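You operate a simulated robot arm through the tools that you are given. There is no shell and no other tool. Be economical: measure what you need, move in short steps, check, and stop when the job is done.

Carry out the task below with a simulated two-armed robot. There is one attempt and no reset: what you move stays moved.

JOB
Take the round brush on the top of the kiln-side table and put it away on the top of the trestle table. Fetch the teal cloth and set it on the chest board of the hall-end shelf. Fetch the glossy green block and set it on the chest board of the hall-end shelf. Take the yellow level and leave it on the low board of the hall-end shelf. Shut the felt drawer. Fetch the sponge stick and stand it on top of the white arch gauge. Take the wooden mallet and put it on the knee board of the open bay. The order is free. Set down upright: glossy green block, sponge stick.

It is judged by the outcome, as a careful person would: the job done as asked, and still so three seconds after it is handed in. It fails if anything else is knocked over, pushed out of place, dropped, spilled or broken. Flat cloth is picked up by pressing the open fingertips on it (5 to 10 N) and closing them slowly along it; thin cloth reads only 2 to 8 mm in the jaws.

ROBOT AND FRAMES
Two 7-joint arms with two-finger parallel grippers on one trunk, on a base that drives. Base frame: it is fixed to the floor where the robot stands at the start and does not move with it; the origin is under the middle of the robot, x ahead of it, y to its left, z up; the surface under the hand at the start is at about z = 75. Lengths are in cm, angles in degrees, forces in N, time in s.
The left shoulder is at the start at [12.4, 17.1, 116.2], the right one opposite. With the tool pointing down near the work surface each hand reaches from about 10 to 88 cm from the robot's upright axis, wherever it stands, measured 20 degrees to its own side. Places, roughly: chest board of the hall-end shelf [470, -620, 150]; felt drawer [400, -310, 20]; glossy green block (5x5x8 cm) [470, -640, 80]; knee board of the open bay [470, -20, 60]; low board of the hall-end shelf [470, -620, 80]; round brush (5x4x15 cm) [50, 20, 80]; sponge stick (4x4x19 cm) [390, -190, 60]; teal cloth (9x7x4 cm) [460, -630, 120]; top of the trestle table [300, -410, 80]; white arch gauge [225, -50, 75]; wooden mallet (22x8x6 cm) [200, -30, 80]; yellow level (12x4x4 cm) [300, -600, 80]. Payload 4.4 kg a hand.
The tool frame of a hand sits at the grasp point between the pads (the TCP): z along the fingers, y along the line on which they close. The tips reach 2.3 cm beyond it. Largest opening 9.4 cm; finger width 3.8, thickness 1; the body of the gripper, 5.4 by 9.6 cm, starts 3.9 cm behind the TCP.
Orientation is that of the tool frame in the base frame, as a unit quaternion [x, y, z, w]. With the fingers straight down and closing along the base's y, the tool's x points along the base's -x, its y along +y and its z along -z.

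CONTROLS
- The arms move only by the tool servo_tool. It takes "left_series", "right_series" or both (then of equal length, played together; a hand with none holds still); each is a list of rows, each a list of 3 entries, a list of its own where there are three numbers: the shift along the tool's x, y, z in cm, then the turn, a rotation vector about the tool's x, y, z in degrees, then the gripper command, from -1 (shut) to 1 (fully open), values between in proportion. In form: [[[x, y, z], [wx, wy, wz], hand], ...]. A call has 1 to 8 rows; each row shifts and turns the commanded pose from where the row before left it, along the tool's axes as they then stand. Rows are played at 5 a second. More than 5 cm and 8.6 degrees between two rows, or a gripper value outside its range, and nothing of the call is played. A pose out of reach is approached as far as the arm can. The call stops where the force on the tool passes 40 N (or 10 N more than at its start, if that is more) or the arm is blocked; 0.2 s more then pass. Each finger travels about 7.2 cm/s and halts on what it meets, pressing with about 24 N; the grip force reading is that of the motor and also rises with nothing between the fingers. The clock runs only during rows and for 0.2 s after the last one: add rows that do not move to give the fingers time. The reply holds the time, the measured pose of the TCP, the force on the tool along the base axes, the opening and the grip force, in the units named above and with some noise, with the torque about the TCP (base axes, N m) and any sound that the robot's microphone picked up, and new pictures: "pictures" is both (left out), scene, wrist or none (wrist: the cameras of the hands that moved).
- Cameras (640 x 400 px; columns grow to the right, rows downward): "scene" is now at [22.03, 4.84, 129.26]; the picture's right is [0.57, -0.82, 0.00], its down [-0.56, -0.39, -0.74] and it looks along [0.60, 0.42, -0.68] (base axes); focal length 292 px, centre (320, 200). "left" rides on the left gripper at [8.6, -1.6, -7.5] in its tool frame; the picture's right is [0.18, 0.98, 0.00], its down [-0.58, 0.11, -0.81] and it looks along [-0.79, 0.15, 0.59] (tool axes); focal length 243 px, centre (320, 200). "right" rides on the right gripper at [8.6, 1.6, -7.5] in its tool frame; the picture's right is [-0.18, 0.98, 0.00], its down [-0.58, -0.11, -0.81] and it looks along [-0.79, -0.15, 0.59] (tool axes); focal length 243 px, centre (320, 200). There is no depth. A picture from a camera that has moved, and an enlarged one, comes with that camera's place and axes in the base frame and with its lens.
- slide_trunk(by): slides the trunk up (or, below 0, down) by that many cm; the arms and the scene camera ride with it, the base frame stays. It gives what a move gives, with no picture.
- base_move(legs): drives the robot by 1 to 6 legs, each [ahead, left, turn to the left] in cm, cm and degrees, along the robot's own axes; the way and the turn of a leg run together, so that a leg with both is an arc; at most 150 cm and 180 degrees a leg. The arms and the cameras ride along, it lands a little off, and it stops where it bumps. It gives what a move gives, and a new picture of the scene camera.
- turn_head(pan, tilt): turns the head with the scene camera to pan (to the left, within 80 degrees either way) and tilt (down, from -29 to 69), counted from straight ahead of the robot. It gives what a move gives, and a new picture of the scene camera.
- enlarge(camera, box): a new picture of the part [left, top, right, bottom] of that camera's present view, enlarged. No time passes.
- job_done(): hands the job in; it is judged then, once.

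Go step by step. Nothing tells you exact positions but the pictures and the camera data: compare them with the known pose of the tool, close in by small moves and look again before you grip or let go. The budget is 196 turns and 260 pictures, counting those below and the enlarged ones. Unless the task says otherwise, let go and move clear before handing in.

The tools are called after ">>>" as name(argument=value, ...) on one line, values as JSON. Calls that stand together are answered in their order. servo_tool: Moves the arms, as the interface text tells. Its arguments: {"type":"object","properties":{"left_series":{"type":"array"},"right_series":{"type":"array"},"pictures":{"type":"string","enum":["both","scene","wrist","none"]}},"required":[]} The other tools are called the same way: slide_trunk (by) slides the trunk up or down; base_move (legs) drives the base; turn_head (pan, tilt) turns the head that bears the scene camera; enlarge (camera, box) takes an enlarged picture of a part of a camera's view; job_done () hands the job in.

At the start:

```text
t: 0.0
left_position: [41.86, 47.03, 102.51]
left_ee_rot: [0.0, 1.0, -0.001, 0.0]
left_contact_force: [-0.3, -0.2, 0.0]
left_ft_torque: [0.01, 0.03, 0.0]
left_opening: 9.38
left_finger_force: 0.0
right_position: [61.25, 5.09, 98.17]
right_ee_rot: [0.001, 1.0, 0.0, 0.0]
right_contact_force: [-0.1, -0.7, 0.5]
right_ft_torque: [0.0, 0.04, 0.01]
right_opening: 9.41
right_finger_force: 0.1
trunk travel left (down, up): [-17.5, 21.3]
robot x, y, heading: [0.27, 0.09, -0.2]
head pan, tilt: [34.8, 42.7]
```

scene: 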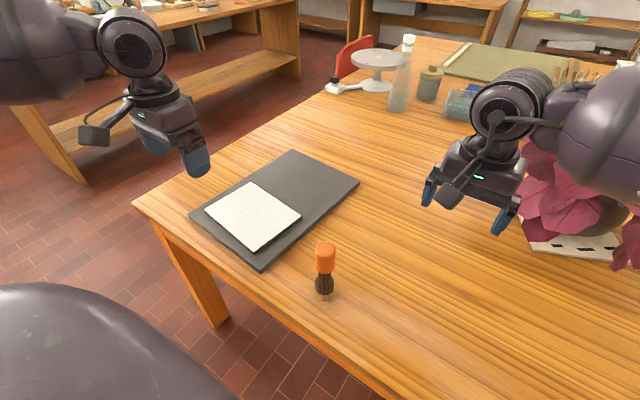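
right: 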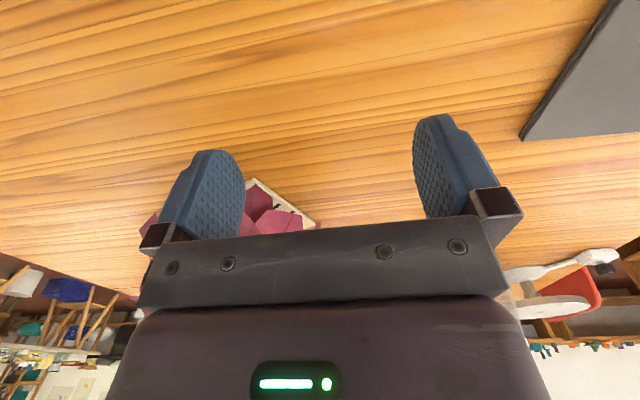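
left: 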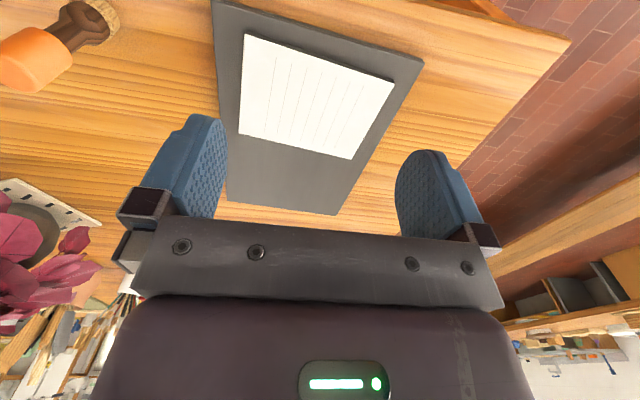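

I see the brush standing on the table at roughly [47.8, 21.7], with its top near z 90. I'll bring the left hand above it first.

>>> servo_tool(left_series=[[[-1, -4.2, 0], [0, 0, 0], 1], [[-1, -4.2, 0], [0, 0, 0], 1], [[-1, -4.2, 0], [0, 0, 0], 1], [[-1, -4.2, 0], [0, 0, 0], 1], [[-1, -4.2, 0], [0, 0, 0], 1], [[-1, -4.2, 4], [0, 0, 0], 1], [[0, 0, 0], [0, 0, 0], 1]])

```text
refused: row 6 steps farther than a row can; nothing moved
```

Row 6 stepped too far in one go, so I'll split it.

>>> servo_tool(left_series=[[[-1, -4.2, 0], [0, 0, 0], 1], [[-1, -4.2, 0], [0, 0, 0], 1], [[-1, -4.2, 0], [0, 0, 0], 1], [[-1, -4.2, 0], [0, 0, 0], 1], [[-1, -4.2, 0], [0, 0, 0], 1], [[-1, -4.2, 0], [0, 0, 0], 1], [[0, 0, 4], [0, 0, 0], 1], [[0, 0, 0], [0, 0, 0], 1]])

```text
t: 1.8
left_position: [47.68, 22.01, 98.81]
left_ee_rot: [0.001, 1.0, 0.0, 0.001]
left_contact_force: [-0.4, 0.3, 0.7]
left_ft_torque: [0.04, 0.0, -0.01]
left_opening: 9.42
left_finger_force: 0.1
right_position: [61.08, 5.05, 98.17]
right_ee_rot: [-0.001, 1.0, 0.0, 0.001]
right_contact_force: [0.8, 0.2, 0.9]
right_ft_torque: [0.03, 0.01, 0.02]
right_opening: 9.41
right_finger_force: 0.1
trunk travel left (down, up): [-17.5, 21.3]
robot x, y, heading: [0.29, 0.12, -0.1]
head pan, tilt: [34.8, 42.7]
camera scene: at [21.92, 4.79, 129.3], right [0.57, -0.82, 0.0], down [-0.56, -0.39, -0.74], along [0.6, 0.42, -0.68], focal length 292 px, centre (320, 200)
camera left: at [38.87, 20.55, 106.14], right [-0.18, 0.98, 0.0], down [0.58, 0.11, 0.81], along [0.79, 0.15, -0.59], focal length 243 px, centre (320, 200)
```

scene: 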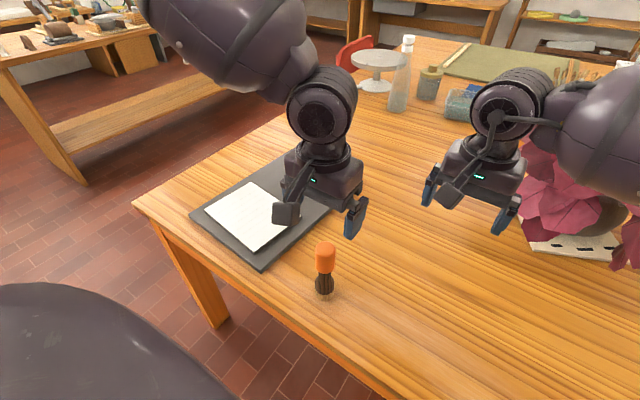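
left: 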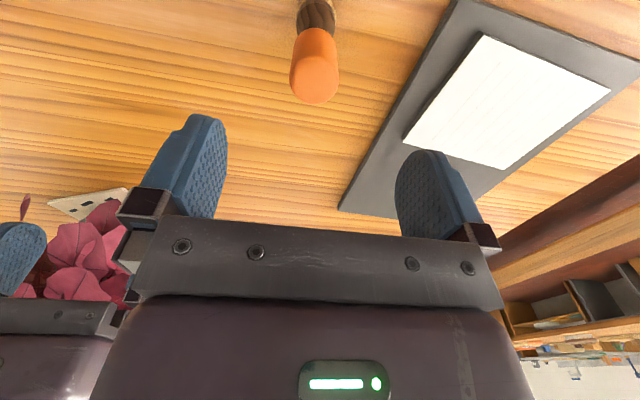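

The wrist view puts the brush handle at about [47.3, 21.8], between the fingers. I'll go down to z 87 and grip it.

>>> servo_tool(left_series=[[[0.2, -0.2, 4], [0, 0, 0], 1], [[0, 0, 4], [0, 0, 0], 1], [[0, 0, 3.8], [0, 0, 0], 1], [[0, 0, 0], [0, 0, 0], 1], [[0, 0, 0], [0, 0, 0], -1], [[0, 0, 0], [0, 0, 0], -1], [[0, 0, 0], [0, 0, 0], -1], [[0, 0, 0], [0, 0, 0], -1]])

>>> servo_tool(left_series=[[[0, 0, -3], [0, 0, 0], -1], [[0, 0, -4], [0, 0, 0], -1], [[0, 0, -4], [0, 0, 0], -1], [[0, 0, -4], [0, 0, 0], -1], [[0, 0, 0], [0, 0, 0], -1]])

```text
t: 3.6
left_position: [47.23, 22.49, 87.72]
left_ee_rot: [0.001, 1.0, 0.0, 0.001]
left_contact_force: [0.2, -0.4, 0.1]
left_ft_torque: [0.03, 0.03, 0.03]
left_opening: 3.51
left_finger_force: 23.5
left hand out of reach, approached as far as the arm can: row 3
right_position: [61.08, 5.06, 98.16]
right_ee_rot: [0.0, 1.0, 0.0, 0.0]
right_contact_force: [0.4, -0.5, -0.1]
right_ft_torque: [-0.02, 0.01, -0.02]
right_opening: 9.44
right_finger_force: 0.0
trunk travel left (down, up): [-17.5, 21.3]
robot x, y, heading: [0.33, -0.09, -0.1]
head pan, tilt: [34.8, 42.7]
camera scene: at [22.03, 4.84, 129.26], right [0.57, -0.82, 0.0], down [-0.56, -0.39, -0.74], along [0.6, 0.42, -0.68], focal length 292 px, centre (320, 200)
camera left: at [38.37, 21.09, 95.03], right [-0.18, 0.98, 0.0], down [0.58, 0.11, 0.81], along [0.79, 0.15, -0.59], focal length 243 px, centre (320, 200)
```

scene: 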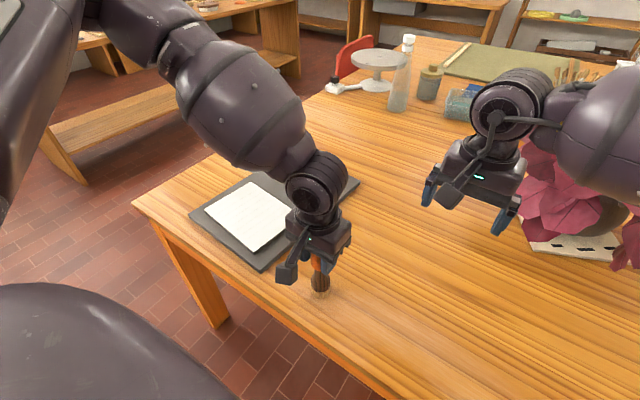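
left: 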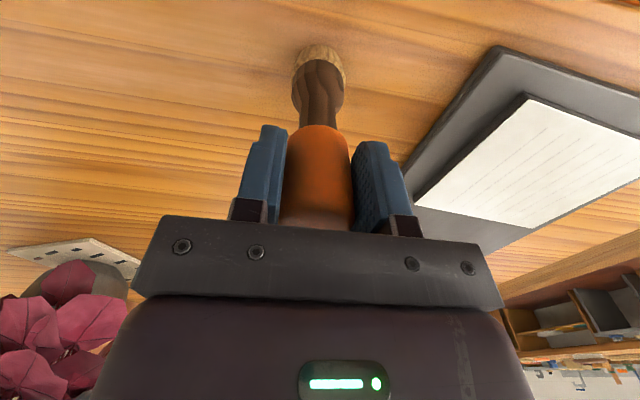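

```text
t: 4.8
left_position: [47.27, 22.72, 102.59]
left_ee_rot: [0.0, 1.0, 0.0, -0.001]
left_contact_force: [0.2, -0.6, -0.9]
left_ft_torque: [-0.02, -0.01, -0.02]
left_opening: 3.52
left_finger_force: 24.1
right_position: [61.26, 5.08, 97.93]
right_ee_rot: [0.0, 1.0, 0.0, -0.001]
right_contact_force: [0.0, 0.0, 0.2]
right_ft_torque: [0.02, 0.03, 0.01]
right_opening: 9.39
right_finger_force: 0.0
trunk travel left (down, up): [-17.5, 21.3]
robot x, y, heading: [0.02, -0.23, 0.1]
head pan, tilt: [34.8, 42.7]
camera scene: at [22.12, 4.85, 129.22], right [0.57, -0.82, 0.0], down [-0.56, -0.39, -0.74], along [0.6, 0.42, -0.68], focal length 292 px, centre (320, 200)
camera left: at [38.42, 21.07, 109.92], right [-0.18, 0.98, 0.0], down [0.58, 0.11, 0.81], along [0.79, 0.15, -0.59], focal length 243 px, centre (320, 200)
```

scene: 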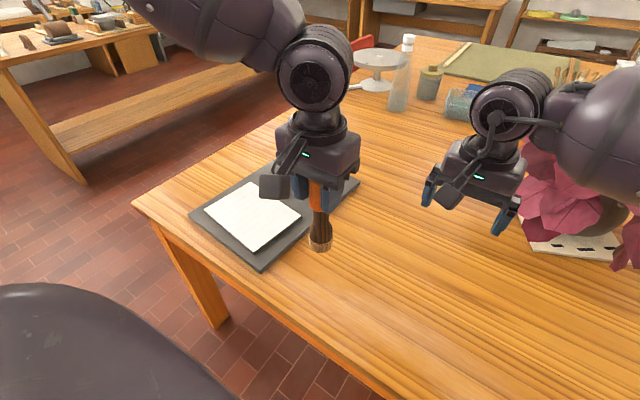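
left: 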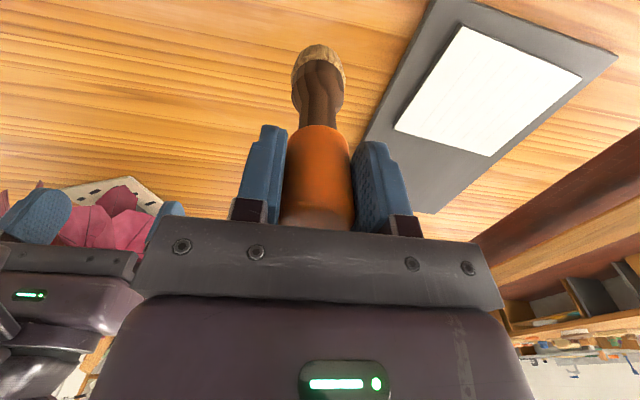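

The brush is held. Now I'll look around with the head to plan the route.

>>> turn_head(pan=0, tilt=15)

>>> turn_head(pan=-55, tilt=15)

```text
t: 5.8
left_position: [47.22, 22.52, 102.62]
left_ee_rot: [0.0, 1.0, 0.0, 0.0]
left_contact_force: [-0.6, -0.3, -1.0]
left_ft_torque: [0.01, 0.01, 0.03]
left_opening: 3.5
left_finger_force: 24.2
right_position: [61.2, 5.14, 98.09]
right_ee_rot: [0.0, 1.0, 0.0, 0.0]
right_contact_force: [0.3, -1.1, 0.6]
right_ft_torque: [-0.01, -0.01, 0.03]
right_opening: 9.39
right_finger_force: 0.1
trunk travel left (down, up): [-17.5, 21.3]
robot x, y, heading: [-0.27, -0.44, 0.3]
head pan, tilt: [0.0, 15.0]
camera scene: at [24.55, 0.1, 133.6], right [0.0, -1.0, 0.0], down [-0.26, 0.0, -0.97], along [0.97, 0.0, -0.26], focal length 292 px, centre (320, 200)
```

scene: 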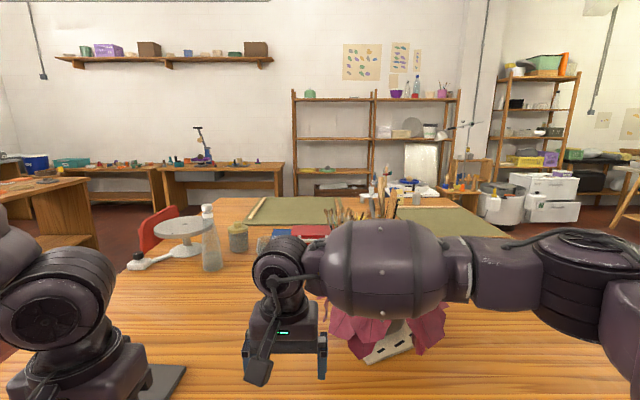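

```text
t: 7.0
left_position: [47.19, 22.64, 102.8]
left_ee_rot: [0.001, 1.0, 0.0, 0.001]
left_contact_force: [0.7, -0.1, -0.9]
left_ft_torque: [-0.02, 0.0, -0.04]
left_opening: 3.52
left_finger_force: 23.9
right_position: [61.2, 5.21, 98.13]
right_ee_rot: [-0.001, 1.0, 0.0, 0.0]
right_contact_force: [0.0, -0.8, 0.3]
right_ft_torque: [0.0, 0.0, -0.03]
right_opening: 9.43
right_finger_force: 0.0
trunk travel left (down, up): [-17.5, 21.3]
robot x, y, heading: [-0.03, 0.25, -0.0]
head pan, tilt: [-55.0, 15.0]
camera scene: at [20.57, -7.55, 133.6], right [-0.82, -0.57, 0.0], down [-0.15, 0.21, -0.97], along [0.55, -0.79, -0.26], focal length 292 px, centre (320, 200)
```

scene: 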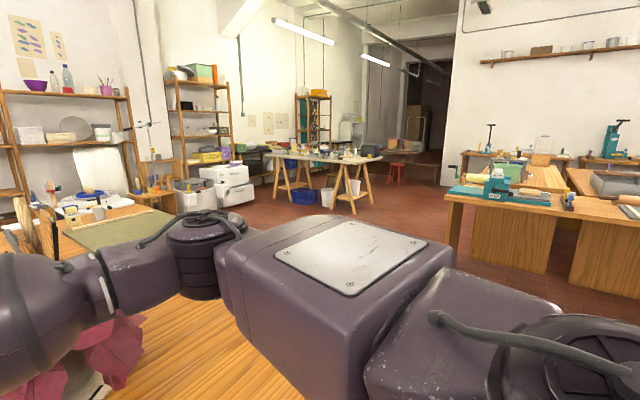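

The long table ahead likely holds the mallet and the gauge near its far end, and the trestle table and hall-end shelf are away to the right. I'll back off, fold the arms in and drive around to the right side.

>>> base_move(legs=[[-60, 0, 0]])

>>> servo_tool(left_series=[[[2, 0.5, -3], [0, 0, 0], -1], [[2, 0.5, -3], [0, 0, 0], -1], [[2, 0.5, -3], [0, 0, 0], -1], [[2, 0.5, -2], [0, 0, 0], -1], [[0, 0, 0], [0, 0, 0], -1], [[0, 0, 0], [0, 0, 0], -1], [[0, 0, 0], [0, 0, 0], -1]], right_series=[[[3.5, -3, -1], [0, 0, 0], 1], [[3.5, -3, -1], [0, 0, 0], 1], [[3.5, -3, -1], [0, 0, 0], 1], [[3.5, -3, -1], [0, 0, 0], 1], [[3.5, -3, -1], [0, 0, 0], 1], [[3.5, -3, -1], [0, 0, 0], 1], [[0, -3, 0], [0, 0, 0], 1]], pictures="none")

>>> turn_head(pan=-30, tilt=15)

```text
t: 10.1
left_position: [-8.64, 22.72, 102.69]
left_ee_rot: [-0.001, 1.0, 0.0, 0.001]
left_contact_force: [-0.5, -0.1, -1.0]
left_ft_torque: [0.02, 0.01, -0.02]
left_opening: 3.47
left_finger_force: 23.5
right_position: [5.32, 5.17, 98.17]
right_ee_rot: [-0.001, 1.0, -0.001, 0.001]
right_contact_force: [0.2, -0.5, 0.0]
right_ft_torque: [-0.02, -0.01, 0.02]
right_opening: 9.42
right_finger_force: 0.1
trunk travel left (down, up): [-17.5, 21.3]
robot x, y, heading: [-55.76, -0.34, 0.4]
head pan, tilt: [-55.0, 15.0]
stopped in leg 1: the robot was blocked; the commanded pose is now the measured one
camera scene: at [-35.25, -7.59, 133.67], right [-0.82, -0.58, 0.0], down [-0.15, 0.21, -0.97], along [0.56, -0.79, -0.26], focal length 292 px, centre (320, 200)
```

scene: 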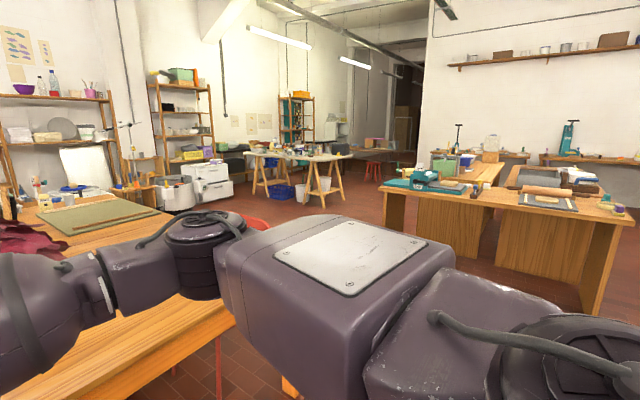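

```text
t: 11.7
left_position: [-16.37, 24.49, 113.5]
left_ee_rot: [-0.001, 1.0, 0.001, -0.001]
left_contact_force: [-0.9, -0.3, 0.2]
left_ft_torque: [0.05, 0.01, 0.0]
left_opening: 3.47
left_finger_force: 23.8
right_position: [-14.16, -15.24, 103.73]
right_ee_rot: [-0.002, 1.0, 0.001, -0.002]
right_contact_force: [0.0, -0.6, 0.0]
right_ft_torque: [0.04, -0.02, 0.03]
right_opening: 9.41
right_finger_force: 0.1
right hand out of reach, approached as far as the arm can: row 6, 7
trunk travel left (down, up): [-17.5, 21.3]
robot x, y, heading: [-55.51, 0.17, 0.1]
head pan, tilt: [-55.0, 15.0]
```

```text
t: 12.6
left_position: [-16.54, 24.61, 113.54]
left_ee_rot: [-0.002, 1.0, 0.0, 0.001]
left_contact_force: [0.0, 0.1, -0.3]
left_ft_torque: [-0.02, 0.03, 0.01]
left_opening: 3.49
left_finger_force: 24.7
right_position: [-14.04, -14.89, 103.72]
right_ee_rot: [-0.002, 1.0, -0.001, 0.0]
right_contact_force: [0.2, -0.5, -0.4]
right_ft_torque: [-0.04, -0.01, 0.02]
right_opening: 9.41
right_finger_force: 0.1
trunk travel left (down, up): [-17.5, 21.3]
robot x, y, heading: [-55.4, -0.25, 0.3]
head pan, tilt: [-30.0, 15.0]
camera scene: at [-32.33, -4.61, 133.6], right [-0.5, -0.87, 0.0], down [-0.22, 0.13, -0.97], along [0.84, -0.48, -0.26], focal length 292 px, centre (320, 200)
```

scene: 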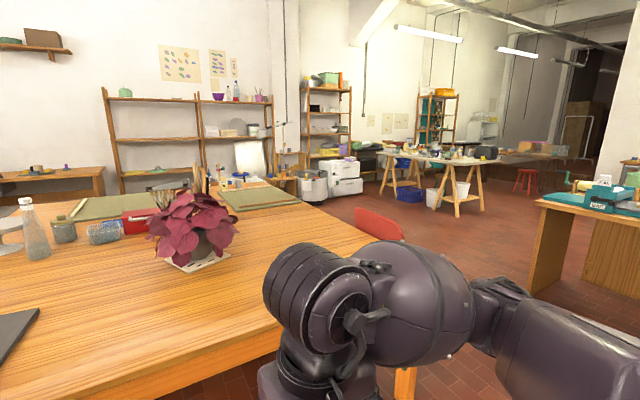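

I can make out the table's right edge near y −104 and its far end near x 257. I'll enlarge the far end to find the mallet and gauge.

>>> enlarge(camera="scene", box=[120, 140, 380, 300])

>>> enlarge(camera="scene", box=[340, 80, 540, 210])

```text
2.46 times, centred on (250, 220) of scene
camera zoom: at [-32.33, -4.61, 133.6], right [-0.5, -0.87, 0.0], down [-0.22, 0.13, -0.97], along [0.84, -0.48, -0.26], focal length 719 px, centre (492, 151)
```

zoom: 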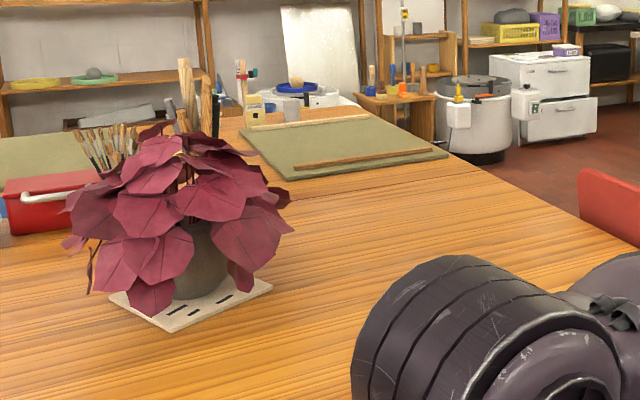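

```text
3.08 times, centred on (440, 145) of scene
camera zoom: at [-32.33, -4.61, 133.6], right [-0.5, -0.87, 0.0], down [-0.22, 0.13, -0.97], along [0.84, -0.48, -0.26], focal length 899 px, centre (-49, 369)
```

zoom: 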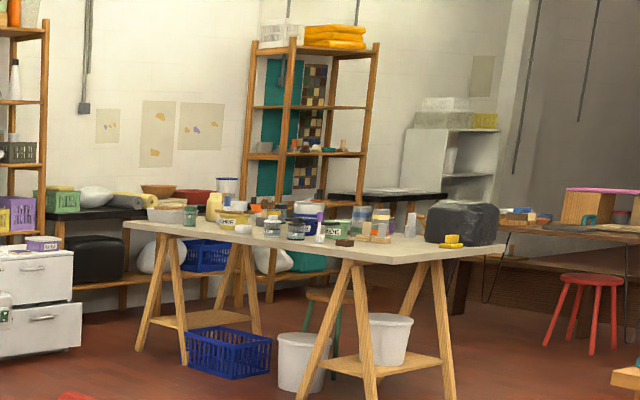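

I'll drive sideways to the corridor at y ≈ −180, then forward alongside the table.

>>> base_move(legs=[[3, -90, 0], [0, -92, 0]])

```text
t: 13.8
left_position: [-16.3, 23.46, 113.55]
left_ee_rot: [0.0, 1.0, 0.001, 0.0]
left_contact_force: [0.5, -0.1, -0.9]
left_ft_torque: [-0.01, 0.01, 0.0]
left_opening: 3.5
left_finger_force: 23.7
right_position: [-14.08, -16.18, 103.8]
right_ee_rot: [0.0, 1.0, 0.0, -0.002]
right_contact_force: [0.0, -0.3, 0.1]
right_ft_torque: [0.04, 0.01, -0.01]
right_opening: 9.39
right_finger_force: 0.1
trunk travel left (down, up): [-17.5, 21.3]
robot x, y, heading: [-55.28, -0.82, 0.1]
head pan, tilt: [-30.0, 15.0]
stopped in leg 1: the robot was blocked; the commanded pose is now the measured one
camera scene: at [-32.2, -5.82, 133.6], right [-0.5, -0.87, 0.0], down [-0.22, 0.13, -0.97], along [0.84, -0.48, -0.26], focal length 292 px, centre (320, 200)
```

scene: 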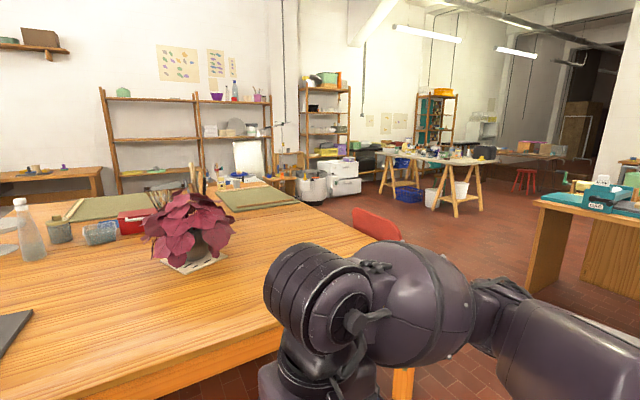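

The base is blocked when going sideways, so I'll look to the right and down to see what is in the way.

>>> turn_head(pan=-80, tilt=45)

>>> turn_head(pan=80, tilt=45)

```text
t: 15.0
left_position: [-16.23, 23.34, 113.53]
left_ee_rot: [0.0, 1.0, 0.0, 0.0]
left_contact_force: [-0.6, 0.4, -0.5]
left_ft_torque: [-0.03, 0.03, -0.02]
left_opening: 3.49
left_finger_force: 23.9
right_position: [-13.99, -16.16, 103.74]
right_ee_rot: [0.0, 1.0, 0.0, -0.002]
right_contact_force: [-0.1, 0.7, -0.3]
right_ft_torque: [-0.03, 0.01, -0.01]
right_opening: 9.38
right_finger_force: 0.1
trunk travel left (down, up): [-17.5, 21.3]
robot x, y, heading: [-55.39, -1.35, 0.0]
head pan, tilt: [-80.0, 45.0]
camera scene: at [-38.89, -9.16, 128.92], right [-0.98, -0.17, 0.0], down [-0.12, 0.7, -0.71], along [0.12, -0.7, -0.71], focal length 292 px, centre (320, 200)
```

scene: 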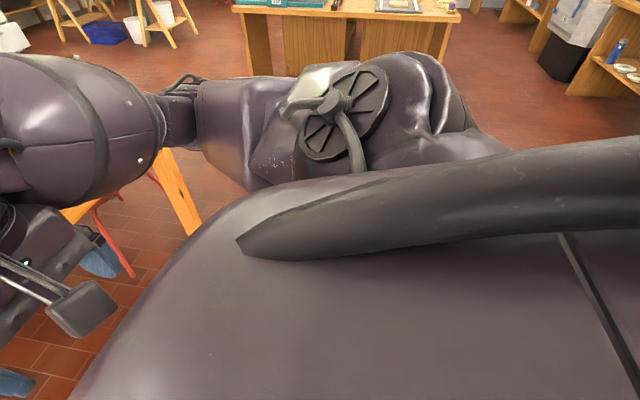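

```text
t: 17.5
left_position: [-16.28, 23.48, 113.57]
left_ee_rot: [0.0, 1.0, 0.0, 0.0]
left_contact_force: [0.1, -0.4, -1.3]
left_ft_torque: [0.0, 0.0, 0.01]
left_opening: 3.49
left_finger_force: 24.3
right_position: [-13.94, -16.13, 103.78]
right_ee_rot: [0.0, 1.0, -0.001, -0.001]
right_contact_force: [0.2, -0.3, 0.2]
right_ft_torque: [-0.03, 0.02, 0.02]
right_opening: 9.41
right_finger_force: 0.1
trunk travel left (down, up): [-17.5, 21.3]
robot x, y, heading: [-55.56, -1.25, 0.0]
head pan, tilt: [80.0, 45.0]
camera scene: at [-38.89, 6.86, 128.92], right [0.98, -0.17, 0.0], down [-0.12, -0.7, -0.71], along [0.12, 0.7, -0.71], focal length 292 px, centre (320, 200)
```

scene: 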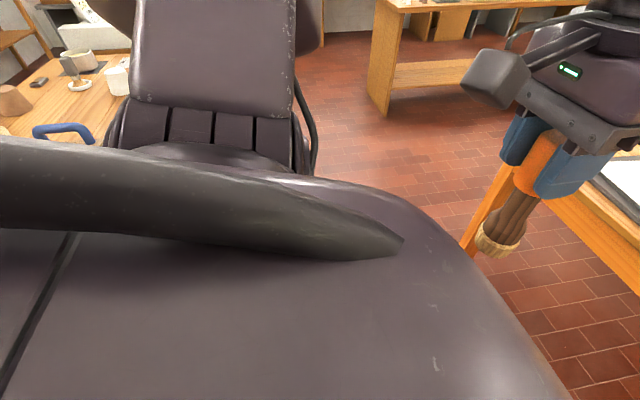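

A bench sits right behind the robot, so I probably caught on it. I'll go forward a bit and then sidestep.

>>> base_move(legs=[[14, 0, 0], [0, -90, 0], [0, -92, 0]])

```text
t: 34.7
left_position: [-1.8, -158.71, 113.6]
left_ee_rot: [0.001, 1.0, -0.001, 0.0]
left_contact_force: [0.3, 0.3, -0.3]
left_ft_torque: [0.01, 0.03, -0.01]
left_opening: 3.42
left_finger_force: 24.1
right_position: [0.5, -198.53, 103.77]
right_ee_rot: [0.002, 1.0, -0.001, -0.002]
right_contact_force: [0.7, -0.5, 0.2]
right_ft_torque: [-0.02, 0.03, -0.02]
right_opening: 9.39
right_finger_force: 0.1
trunk travel left (down, up): [-17.5, 21.3]
robot x, y, heading: [-41.27, -183.35, -0.1]
head pan, tilt: [80.0, 45.0]
camera scene: at [-24.41, -175.35, 128.92], right [0.98, -0.18, 0.0], down [-0.12, -0.7, -0.71], along [0.12, 0.7, -0.71], focal length 292 px, centre (320, 200)
```

scene: 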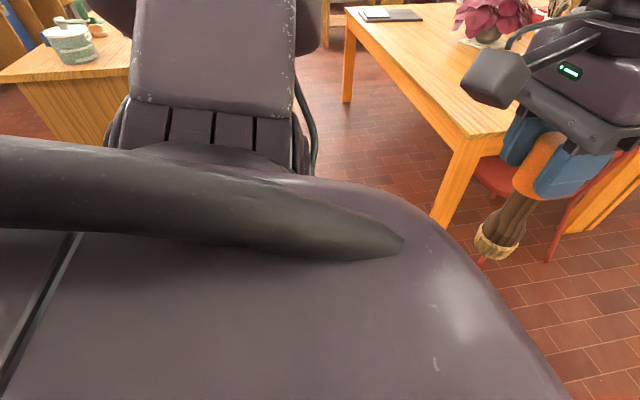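

Sidestepped to y −183. Now I'll face the head forward and drive ahead.

>>> turn_head(pan=15, tilt=20)

>>> base_move(legs=[[140, 0, 0]])

```text
t: 36.1
left_position: [-1.74, -158.84, 113.54]
left_ee_rot: [0.002, 1.0, 0.001, 0.0]
left_contact_force: [0.2, 0.2, -0.9]
left_ft_torque: [0.04, 0.03, 0.01]
left_opening: 3.4
left_finger_force: 23.7
right_position: [0.41, -198.42, 103.7]
right_ee_rot: [0.001, 1.0, 0.0, -0.001]
right_contact_force: [-0.4, 0.1, 0.1]
right_ft_torque: [-0.02, 0.0, -0.01]
right_opening: 9.4
right_finger_force: 0.1
trunk travel left (down, up): [-17.5, 21.3]
robot x, y, heading: [-41.15, -183.33, 0.1]
head pan, tilt: [15.0, 20.0]
camera scene: at [-16.84, -180.95, 132.79], right [0.26, -0.97, 0.0], down [-0.33, -0.09, -0.94], along [0.91, 0.24, -0.34], focal length 292 px, centre (320, 200)
```

scene: 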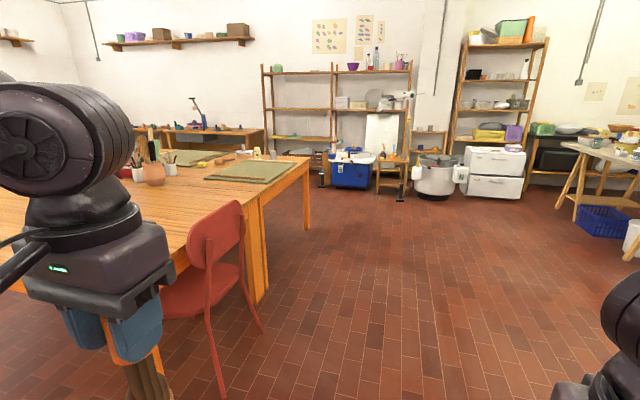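

```text
t: 42.9
left_position: [135.09, -159.34, 113.59]
left_ee_rot: [0.003, 1.0, -0.001, 0.0]
left_contact_force: [-0.1, 0.2, -0.1]
left_ft_torque: [0.03, 0.02, 0.0]
left_opening: 3.36
left_finger_force: 24.7
right_position: [137.29, -198.91, 103.8]
right_ee_rot: [0.002, 1.0, -0.001, -0.002]
right_contact_force: [-0.3, 0.0, -0.5]
right_ft_torque: [0.02, -0.04, 0.02]
right_opening: 9.41
right_finger_force: 0.3
trunk travel left (down, up): [-17.5, 21.3]
robot x, y, heading: [95.87, -183.87, -0.0]
head pan, tilt: [15.0, 20.0]
camera scene: at [120.03, -181.44, 132.79], right [0.25, -0.97, 0.0], down [-0.33, -0.09, -0.94], along [0.91, 0.24, -0.34], focal length 292 px, centre (320, 200)
```

scene: 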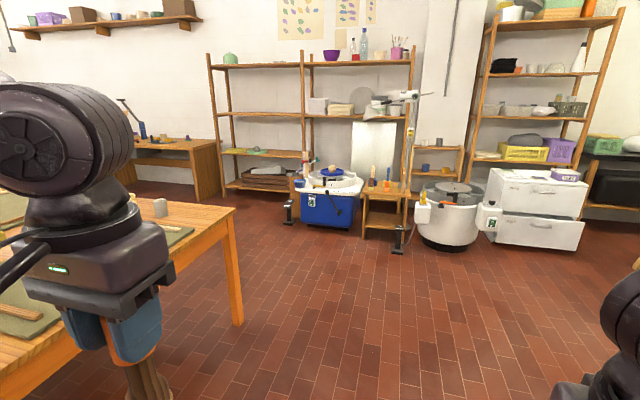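

Good view. I'll enlarge the tools area and the table's far end.

>>> enlarge(camera="scene", box=[290, 120, 490, 245])

>>> turn_head(pan=52, tilt=20)

```text
3.20 times, centred on (390, 182) of scene
camera zoom: at [120.03, -181.44, 132.79], right [0.25, -0.97, 0.0], down [-0.33, -0.09, -0.94], along [0.91, 0.24, -0.34], focal length 935 px, centre (96, 256)
```

zoom: 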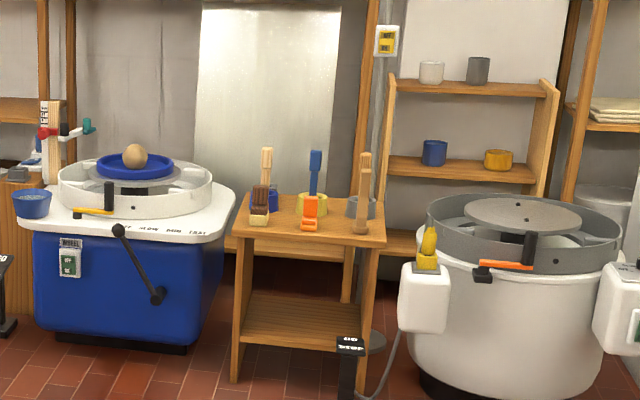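

```text
t: 43.9
left_position: [135.12, -159.4, 113.54]
left_ee_rot: [0.002, 1.0, -0.001, 0.0]
left_contact_force: [-0.2, 0.4, -0.2]
left_ft_torque: [0.0, 0.02, -0.04]
left_opening: 3.37
left_finger_force: 23.4
right_position: [137.28, -199.07, 103.82]
right_ee_rot: [0.003, 1.0, 0.0, -0.001]
right_contact_force: [-0.3, 0.9, -0.4]
right_ft_torque: [-0.02, 0.01, 0.04]
right_opening: 9.41
right_finger_force: 0.1
trunk travel left (down, up): [-17.5, 21.3]
robot x, y, heading: [96.07, -183.97, -0.0]
head pan, tilt: [52.0, 20.0]
camera scene: at [116.78, -176.5, 132.79], right [0.78, -0.62, 0.0], down [-0.21, -0.27, -0.94], along [0.58, 0.74, -0.34], focal length 292 px, centre (320, 200)
```

scene: 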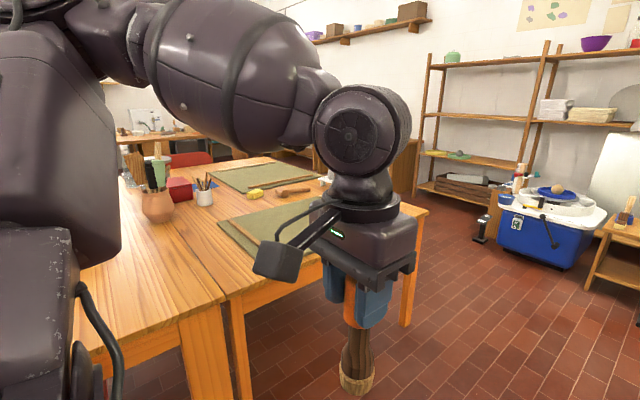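

The mallet sits at about [208, −33] on the table, and the wooden stick at the right of the little stool (≈[391, −190]) fits the sponge stick. I'll drive closer to check it and any pole near it.

>>> turn_head(pan=0, tilt=30)

>>> base_move(legs=[[140, 12, 0]])

>>> enlarge(camera="scene", box=[210, 80, 430, 220])

```text
t: 45.1
left_position: [135.08, -159.39, 113.5]
left_ee_rot: [0.003, 1.0, 0.001, 0.0]
left_contact_force: [-0.4, 0.1, -0.9]
left_ft_torque: [0.01, 0.0, 0.02]
left_opening: 3.35
left_finger_force: 23.8
right_position: [137.26, -198.91, 103.72]
right_ee_rot: [0.002, 1.0, 0.0, -0.001]
right_contact_force: [-0.4, -0.7, 0.4]
right_ft_torque: [0.01, 0.0, 0.02]
right_opening: 9.39
right_finger_force: 0.0
trunk travel left (down, up): [-17.5, 21.3]
robot x, y, heading: [95.65, -183.85, -0.3]
head pan, tilt: [0.0, 30.0]
camera scene: at [120.05, -183.84, 131.18], right [0.0, -1.0, 0.0], down [-0.5, 0.0, -0.87], along [0.87, 0.0, -0.5], focal length 292 px, centre (320, 200)
```

scene: 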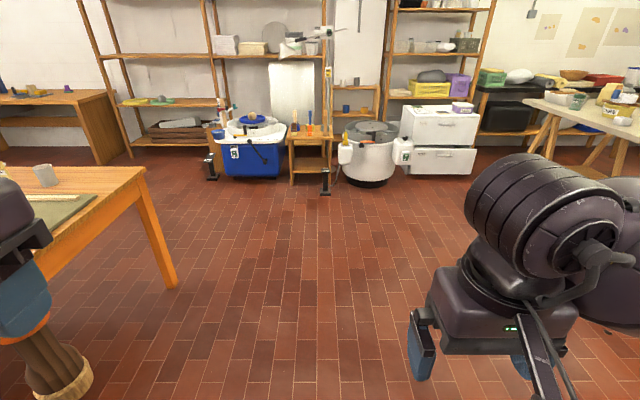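

```text
t: 52.1
left_position: [274.03, -146.33, 113.57]
left_ee_rot: [-0.005, 1.0, 0.0, 0.0]
left_contact_force: [-0.1, 0.1, -0.6]
left_ft_torque: [-0.01, 0.01, 0.0]
left_opening: 3.31
left_finger_force: 23.6
right_position: [276.63, -185.95, 103.74]
right_ee_rot: [-0.003, 1.0, 0.0, -0.002]
right_contact_force: [-0.1, -0.3, -0.7]
right_ft_torque: [-0.05, -0.01, 0.0]
right_opening: 9.38
right_finger_force: 0.0
trunk travel left (down, up): [-17.5, 21.3]
robot x, y, heading: [234.79, -171.5, 0.5]
head pan, tilt: [0.0, 30.0]
camera scene: at [259.29, -171.09, 131.18], right [0.01, -1.0, 0.0], down [-0.5, 0.0, -0.87], along [0.87, 0.01, -0.5], focal length 292 px, centre (320, 200)
```

scene: 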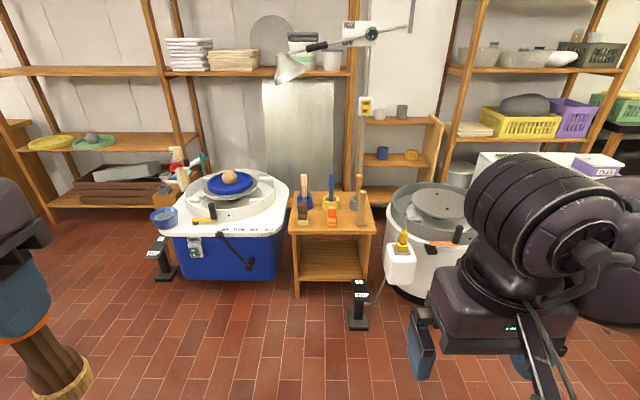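

```text
2.86 times, centred on (320, 150) of scene
camera zoom: at [259.29, -171.09, 131.18], right [0.01, -1.0, 0.0], down [-0.5, 0.0, -0.87], along [0.87, 0.01, -0.5], focal length 835 px, centre (320, 343)
```

zoom: 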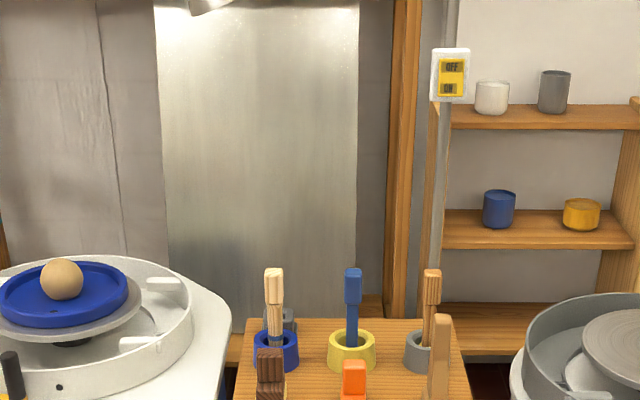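

Several sticks stand here: three in cups and three free-standing. I'll zoom in to tell which is the sponge stick.

>>> enlarge(camera="scene", box=[280, 165, 400, 240])

>>> base_move(legs=[[50, 0, 0]])

```text
5.33 times, centred on (340, 202) of scene
camera zoom: at [259.29, -171.09, 131.18], right [0.01, -1.0, 0.0], down [-0.5, 0.0, -0.87], along [0.87, 0.01, -0.5], focal length 1559 px, centre (213, 187)
```

zoom: 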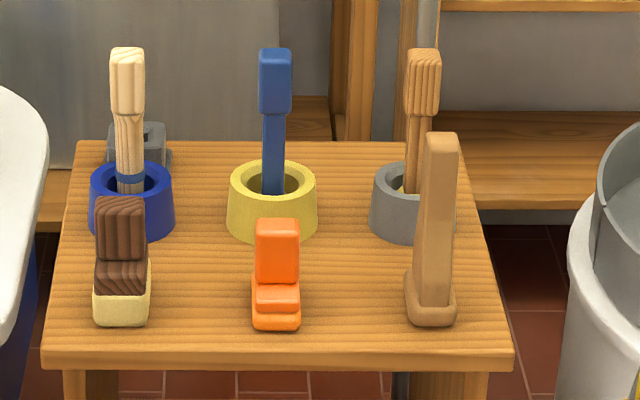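

```text
t: 55.1
left_position: [323.98, -145.71, 113.62]
left_ee_rot: [-0.007, 1.0, 0.0, 0.0]
left_contact_force: [0.3, 0.0, -1.0]
left_ft_torque: [0.01, 0.0, 0.04]
left_opening: 3.29
left_finger_force: 24.2
right_position: [326.81, -185.32, 103.81]
right_ee_rot: [-0.005, 1.0, 0.0, -0.001]
right_contact_force: [0.1, 0.4, -0.4]
right_ft_torque: [0.02, 0.02, -0.01]
right_opening: 9.4
right_finger_force: 0.0
trunk travel left (down, up): [-17.5, 21.3]
robot x, y, heading: [285.1, -171.13, 0.7]
head pan, tilt: [0.0, 30.0]
camera scene: at [309.34, -170.5, 131.18], right [0.01, -1.0, 0.0], down [-0.5, -0.01, -0.87], along [0.87, 0.01, -0.5], focal length 292 px, centre (320, 200)
```

scene: 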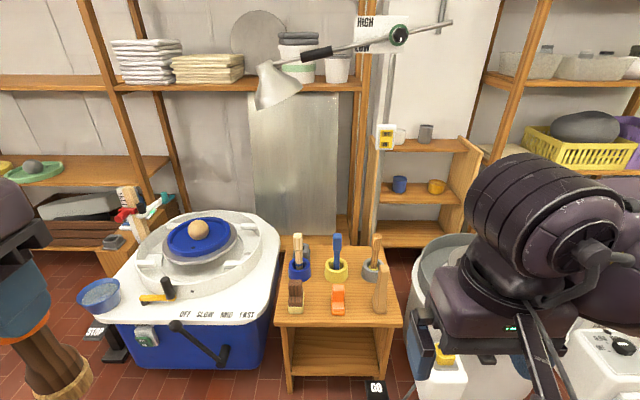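

The tan free-standing stick and the one in the grey cup (with a yellow foot) are both candidates. I'll move closer, lower the trunk and look with the right wrist camera.

>>> base_move(legs=[[30, 0, -0.7]])

>>> servo_tool(right_series=[[[0, 0, 0], [0, 8, 0], 1], [[0, 0, 0], [0, 8, 0], 1], [[0, 0, 0], [0, 8, 0], 1], [[0, 0, 0], [0, 0, 0], 1]], pictures="wrist")

>>> enlarge(camera="scene", box=[240, 230, 440, 355])

```text
t: 57.1
left_position: [354.48, -146.19, 113.61]
left_ee_rot: [0.002, 1.0, 0.0, -0.001]
left_contact_force: [-0.1, 0.5, -1.7]
left_ft_torque: [-0.01, -0.01, -0.02]
left_opening: 3.31
left_finger_force: 23.6
right_position: [356.6, -185.79, 103.88]
right_ee_rot: [0.002, 1.0, 0.0, -0.003]
right_contact_force: [0.3, 0.0, -0.2]
right_ft_torque: [0.01, -0.01, 0.0]
right_opening: 9.41
right_finger_force: 0.1
trunk travel left (down, up): [-17.5, 21.3]
robot x, y, heading: [315.26, -170.86, -0.2]
head pan, tilt: [0.0, 30.0]
camera scene: at [339.42, -170.69, 131.18], right [0.0, -1.0, 0.0], down [-0.5, 0.0, -0.87], along [0.87, 0.0, -0.5], focal length 292 px, centre (320, 200)
```

scene: 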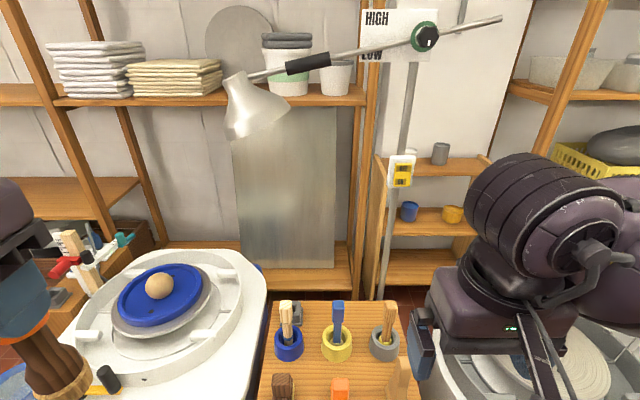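

```text
t: 58.1
left_position: [354.31, -146.08, 113.55]
left_ee_rot: [0.001, 1.0, 0.001, 0.0]
left_contact_force: [-0.5, 0.5, -0.3]
left_ft_torque: [0.01, 0.01, 0.0]
left_opening: 3.29
left_finger_force: 23.6
right_position: [356.54, -185.7, 103.82]
right_ee_rot: [0.002, 0.978, 0.0, -0.21]
right_contact_force: [0.0, 0.2, -0.2]
right_ft_torque: [0.01, 0.01, 0.01]
right_opening: 9.4
right_finger_force: 0.0
trunk travel left (down, up): [-17.5, 21.3]
robot x, y, heading: [315.07, -170.84, -0.2]
head pan, tilt: [0.0, 30.0]
camera right: at [351.74, -184.17, 114.26], right [0.17, 0.98, -0.08], down [0.86, -0.11, 0.5], along [0.48, -0.15, -0.86], focal length 243 px, centre (320, 200)
```

right: 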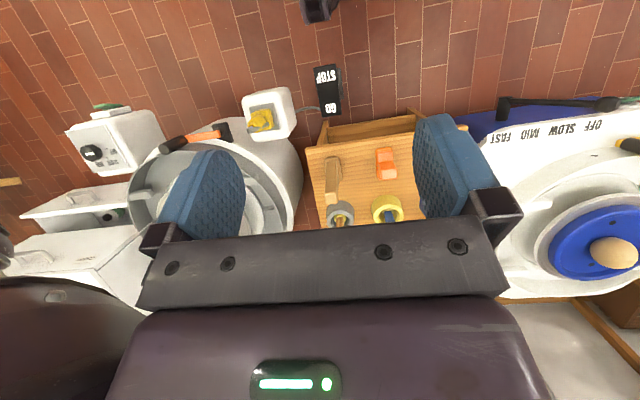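

```text
3.20 times, centred on (340, 292) of scene
camera zoom: at [339.34, -170.69, 131.19], right [0.0, -1.0, 0.0], down [-0.5, 0.0, -0.87], along [0.87, 0.0, -0.5], focal length 935 px, centre (256, -96)
```

zoom: 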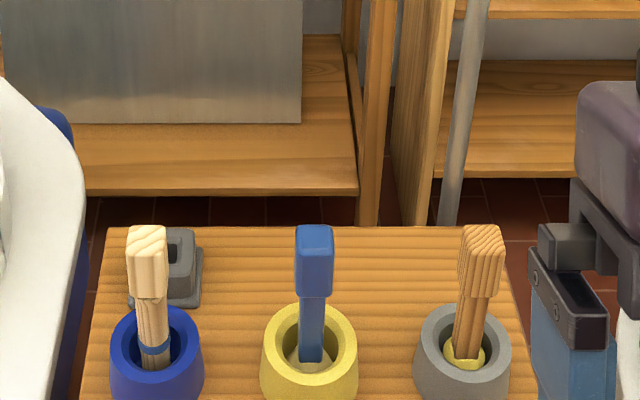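

The grey-cup stick with the yellow sponge foot is the sponge stick, at about [392.5, −189.5] with its top near z 66–69. The tan stick stands in front of it, so I'll turn the hand 90° to keep the camera clear, and creep forward.

>>> base_move(legs=[[10, 0, 0.3]])

>>> servo_tool(right_series=[[[0, 0, 0], [0, -8, 0], 1], [[0, 0, 0], [0, -8, 0], 1], [[0, 0, 0], [0, -8, 0], 1], [[0, 0, 0], [0, 0, -8.5], 1], [[0, 0, 0], [0, 0, -8.5], 1], [[0, 0, 0], [0, 0, -8.5], 1], [[0, 0, 0], [0, 0, -8.5], 1], [[0, 0, 0], [0, 0, -8.5], 1]], pictures="none")

>>> servo_tool(right_series=[[[0, 0, 0], [0, 0, -8], 1], [[0, 0, 0], [0, 0, -8], 1], [[0, 0, 0], [0, 0, -8], 1], [[0, 0, 0], [0, 0, -8], 1], [[0, 0, 0], [0, 0, -8], 1], [[0, 0, 0], [0, 0, -7.5], 1], [[0, 0, 0], [0, 0, 0], 1]])

```text
t: 59.2
left_position: [361.2, -146.08, 113.54]
left_ee_rot: [0.001, 1.0, 0.0, 0.001]
left_contact_force: [-1.2, 0.4, -1.2]
left_ft_torque: [0.0, -0.03, -0.01]
left_opening: 3.3
left_finger_force: 23.9
right_position: [363.3, -185.58, 103.96]
right_ee_rot: [0.002, 0.978, 0.001, -0.209]
right_contact_force: [-1.0, 0.0, -0.1]
right_ft_torque: [0.02, 0.0, 0.02]
right_opening: 9.4
right_finger_force: 0.1
trunk travel left (down, up): [-17.5, 21.3]
robot x, y, heading: [322.01, -170.9, -0.3]
head pan, tilt: [0.0, 30.0]
stopped in leg 1: the robot was blocked; the commanded pose is now the measured one
camera scene: at [346.07, -170.58, 131.2], right [0.0, -1.0, 0.0], down [-0.5, 0.0, -0.87], along [0.87, 0.0, -0.5], focal length 292 px, centre (320, 200)
```

scene: 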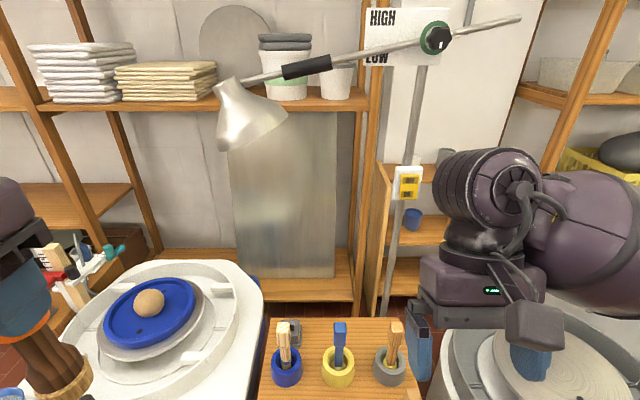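

```text
t: 61.0
left_position: [361.32, -146.01, 113.65]
left_ee_rot: [0.002, 1.0, 0.0, 0.0]
left_contact_force: [-0.9, 0.1, -0.7]
left_ft_torque: [0.01, 0.01, -0.01]
left_opening: 3.31
left_finger_force: 23.9
right_position: [363.5, -185.79, 103.96]
right_ee_rot: [-0.361, 0.933, 0.0, -0.002]
right_contact_force: [0.5, 0.0, -0.6]
right_ft_torque: [0.03, -0.02, 0.0]
right_opening: 9.4
right_finger_force: 0.1
trunk travel left (down, up): [-17.5, 21.3]
robot x, y, heading: [321.71, -170.49, -0.5]
head pan, tilt: [0.0, 30.0]
```

```text
t: 62.6
left_position: [361.43, -146.0, 113.5]
left_ee_rot: [0.002, 1.0, 0.0, 0.0]
left_contact_force: [-0.7, 0.1, -1.0]
left_ft_torque: [0.02, 0.04, 0.03]
left_opening: 3.31
left_finger_force: 24.0
right_position: [363.46, -185.75, 103.79]
right_ee_rot: [-0.706, 0.708, 0.0, -0.001]
right_contact_force: [-0.7, -0.7, 0.3]
right_ft_torque: [-0.01, 0.0, -0.03]
right_opening: 9.37
right_finger_force: 0.0
trunk travel left (down, up): [-17.5, 21.3]
robot x, y, heading: [321.98, -170.53, -0.3]
head pan, tilt: [0.0, 30.0]
camera scene: at [346.2, -170.59, 131.18], right [0.0, -1.0, 0.0], down [-0.5, 0.0, -0.87], along [0.87, 0.0, -0.5], focal length 292 px, centre (320, 200)
camera right: at [361.83, -194.39, 111.39], right [-0.98, 0.19, 0.0], down [0.11, 0.58, 0.81], along [0.15, 0.79, -0.59], focal length 243 px, centre (320, 200)
```

scene: 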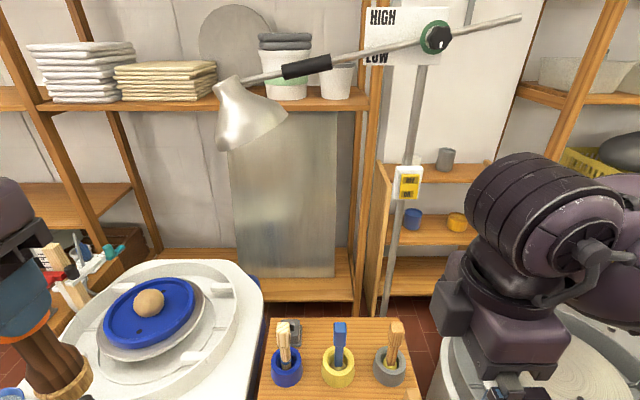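
right: 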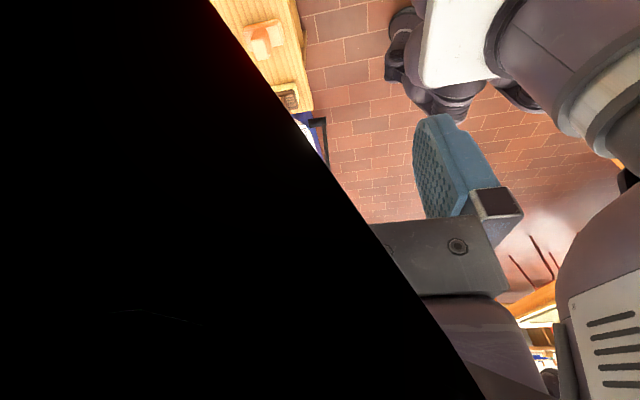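

The stick top triangulates to about [393.3, −189.5, 68.5]. I'll move the hand above it and check.

>>> servo_tool(right_series=[[[0.53, -4.26, 0], [0, 0, 0], 1], [[0.53, -4.26, 0], [0, 0, 0], 1], [[0.53, -4.26, 0], [0, 0, 0], 1], [[0.53, -4.26, 0], [0, 0, 0], 1], [[0.53, -4.26, 0], [0, 0, 0], 1], [[0.53, -4.26, 0], [0, 0, 0], 1], [[0.53, -4.26, 0], [0, 0, 0], 1], [[0, 0, 0], [0, 0, 0], 1]])

```text
t: 64.4
left_position: [361.36, -146.09, 113.62]
left_ee_rot: [0.002, 1.0, 0.0, 0.001]
left_contact_force: [-0.3, 0.0, -0.8]
left_ft_torque: [0.0, -0.01, 0.0]
left_opening: 3.3
left_finger_force: 23.9
right_position: [364.39, -185.34, 104.33]
right_ee_rot: [-0.704, 0.71, 0.0, -0.002]
right_contact_force: [-0.5, -0.3, -0.5]
right_ft_torque: [0.0, -0.03, -0.03]
right_opening: 9.4
right_finger_force: 0.0
right hand out of reach, approached as far as the arm can: row 1, 2, 3, 4, 5, 6, 7
trunk travel left (down, up): [-17.5, 21.3]
robot x, y, heading: [321.98, -170.63, -0.1]
head pan, tilt: [0.0, 30.0]
camera scene: at [346.2, -170.59, 131.18], right [0.0, -1.0, 0.0], down [-0.5, 0.0, -0.87], along [0.87, 0.0, -0.5], focal length 292 px, centre (320, 200)
camera right: at [362.67, -193.96, 111.93], right [-0.98, 0.19, 0.0], down [0.12, 0.58, 0.81], along [0.15, 0.79, -0.59], focal length 243 px, centre (320, 200)
```

scene: 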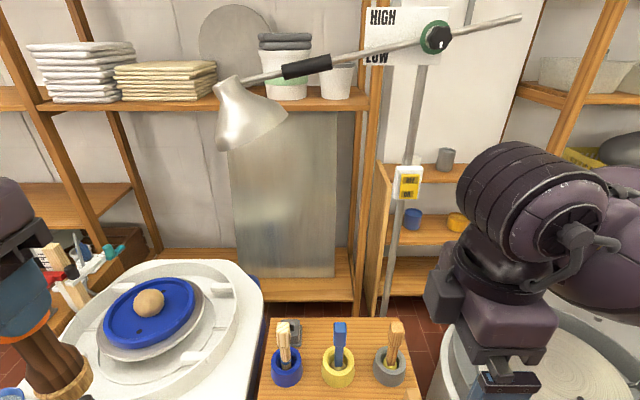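
right: 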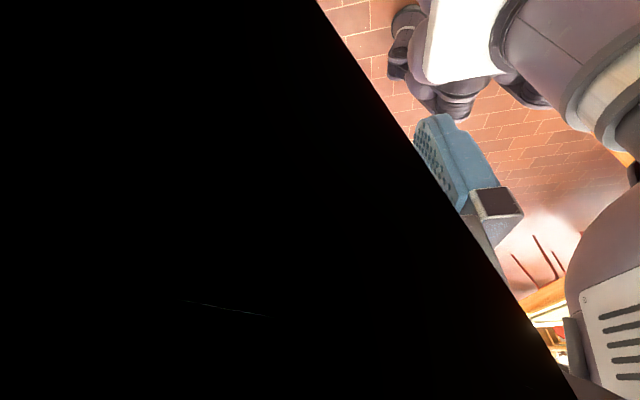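

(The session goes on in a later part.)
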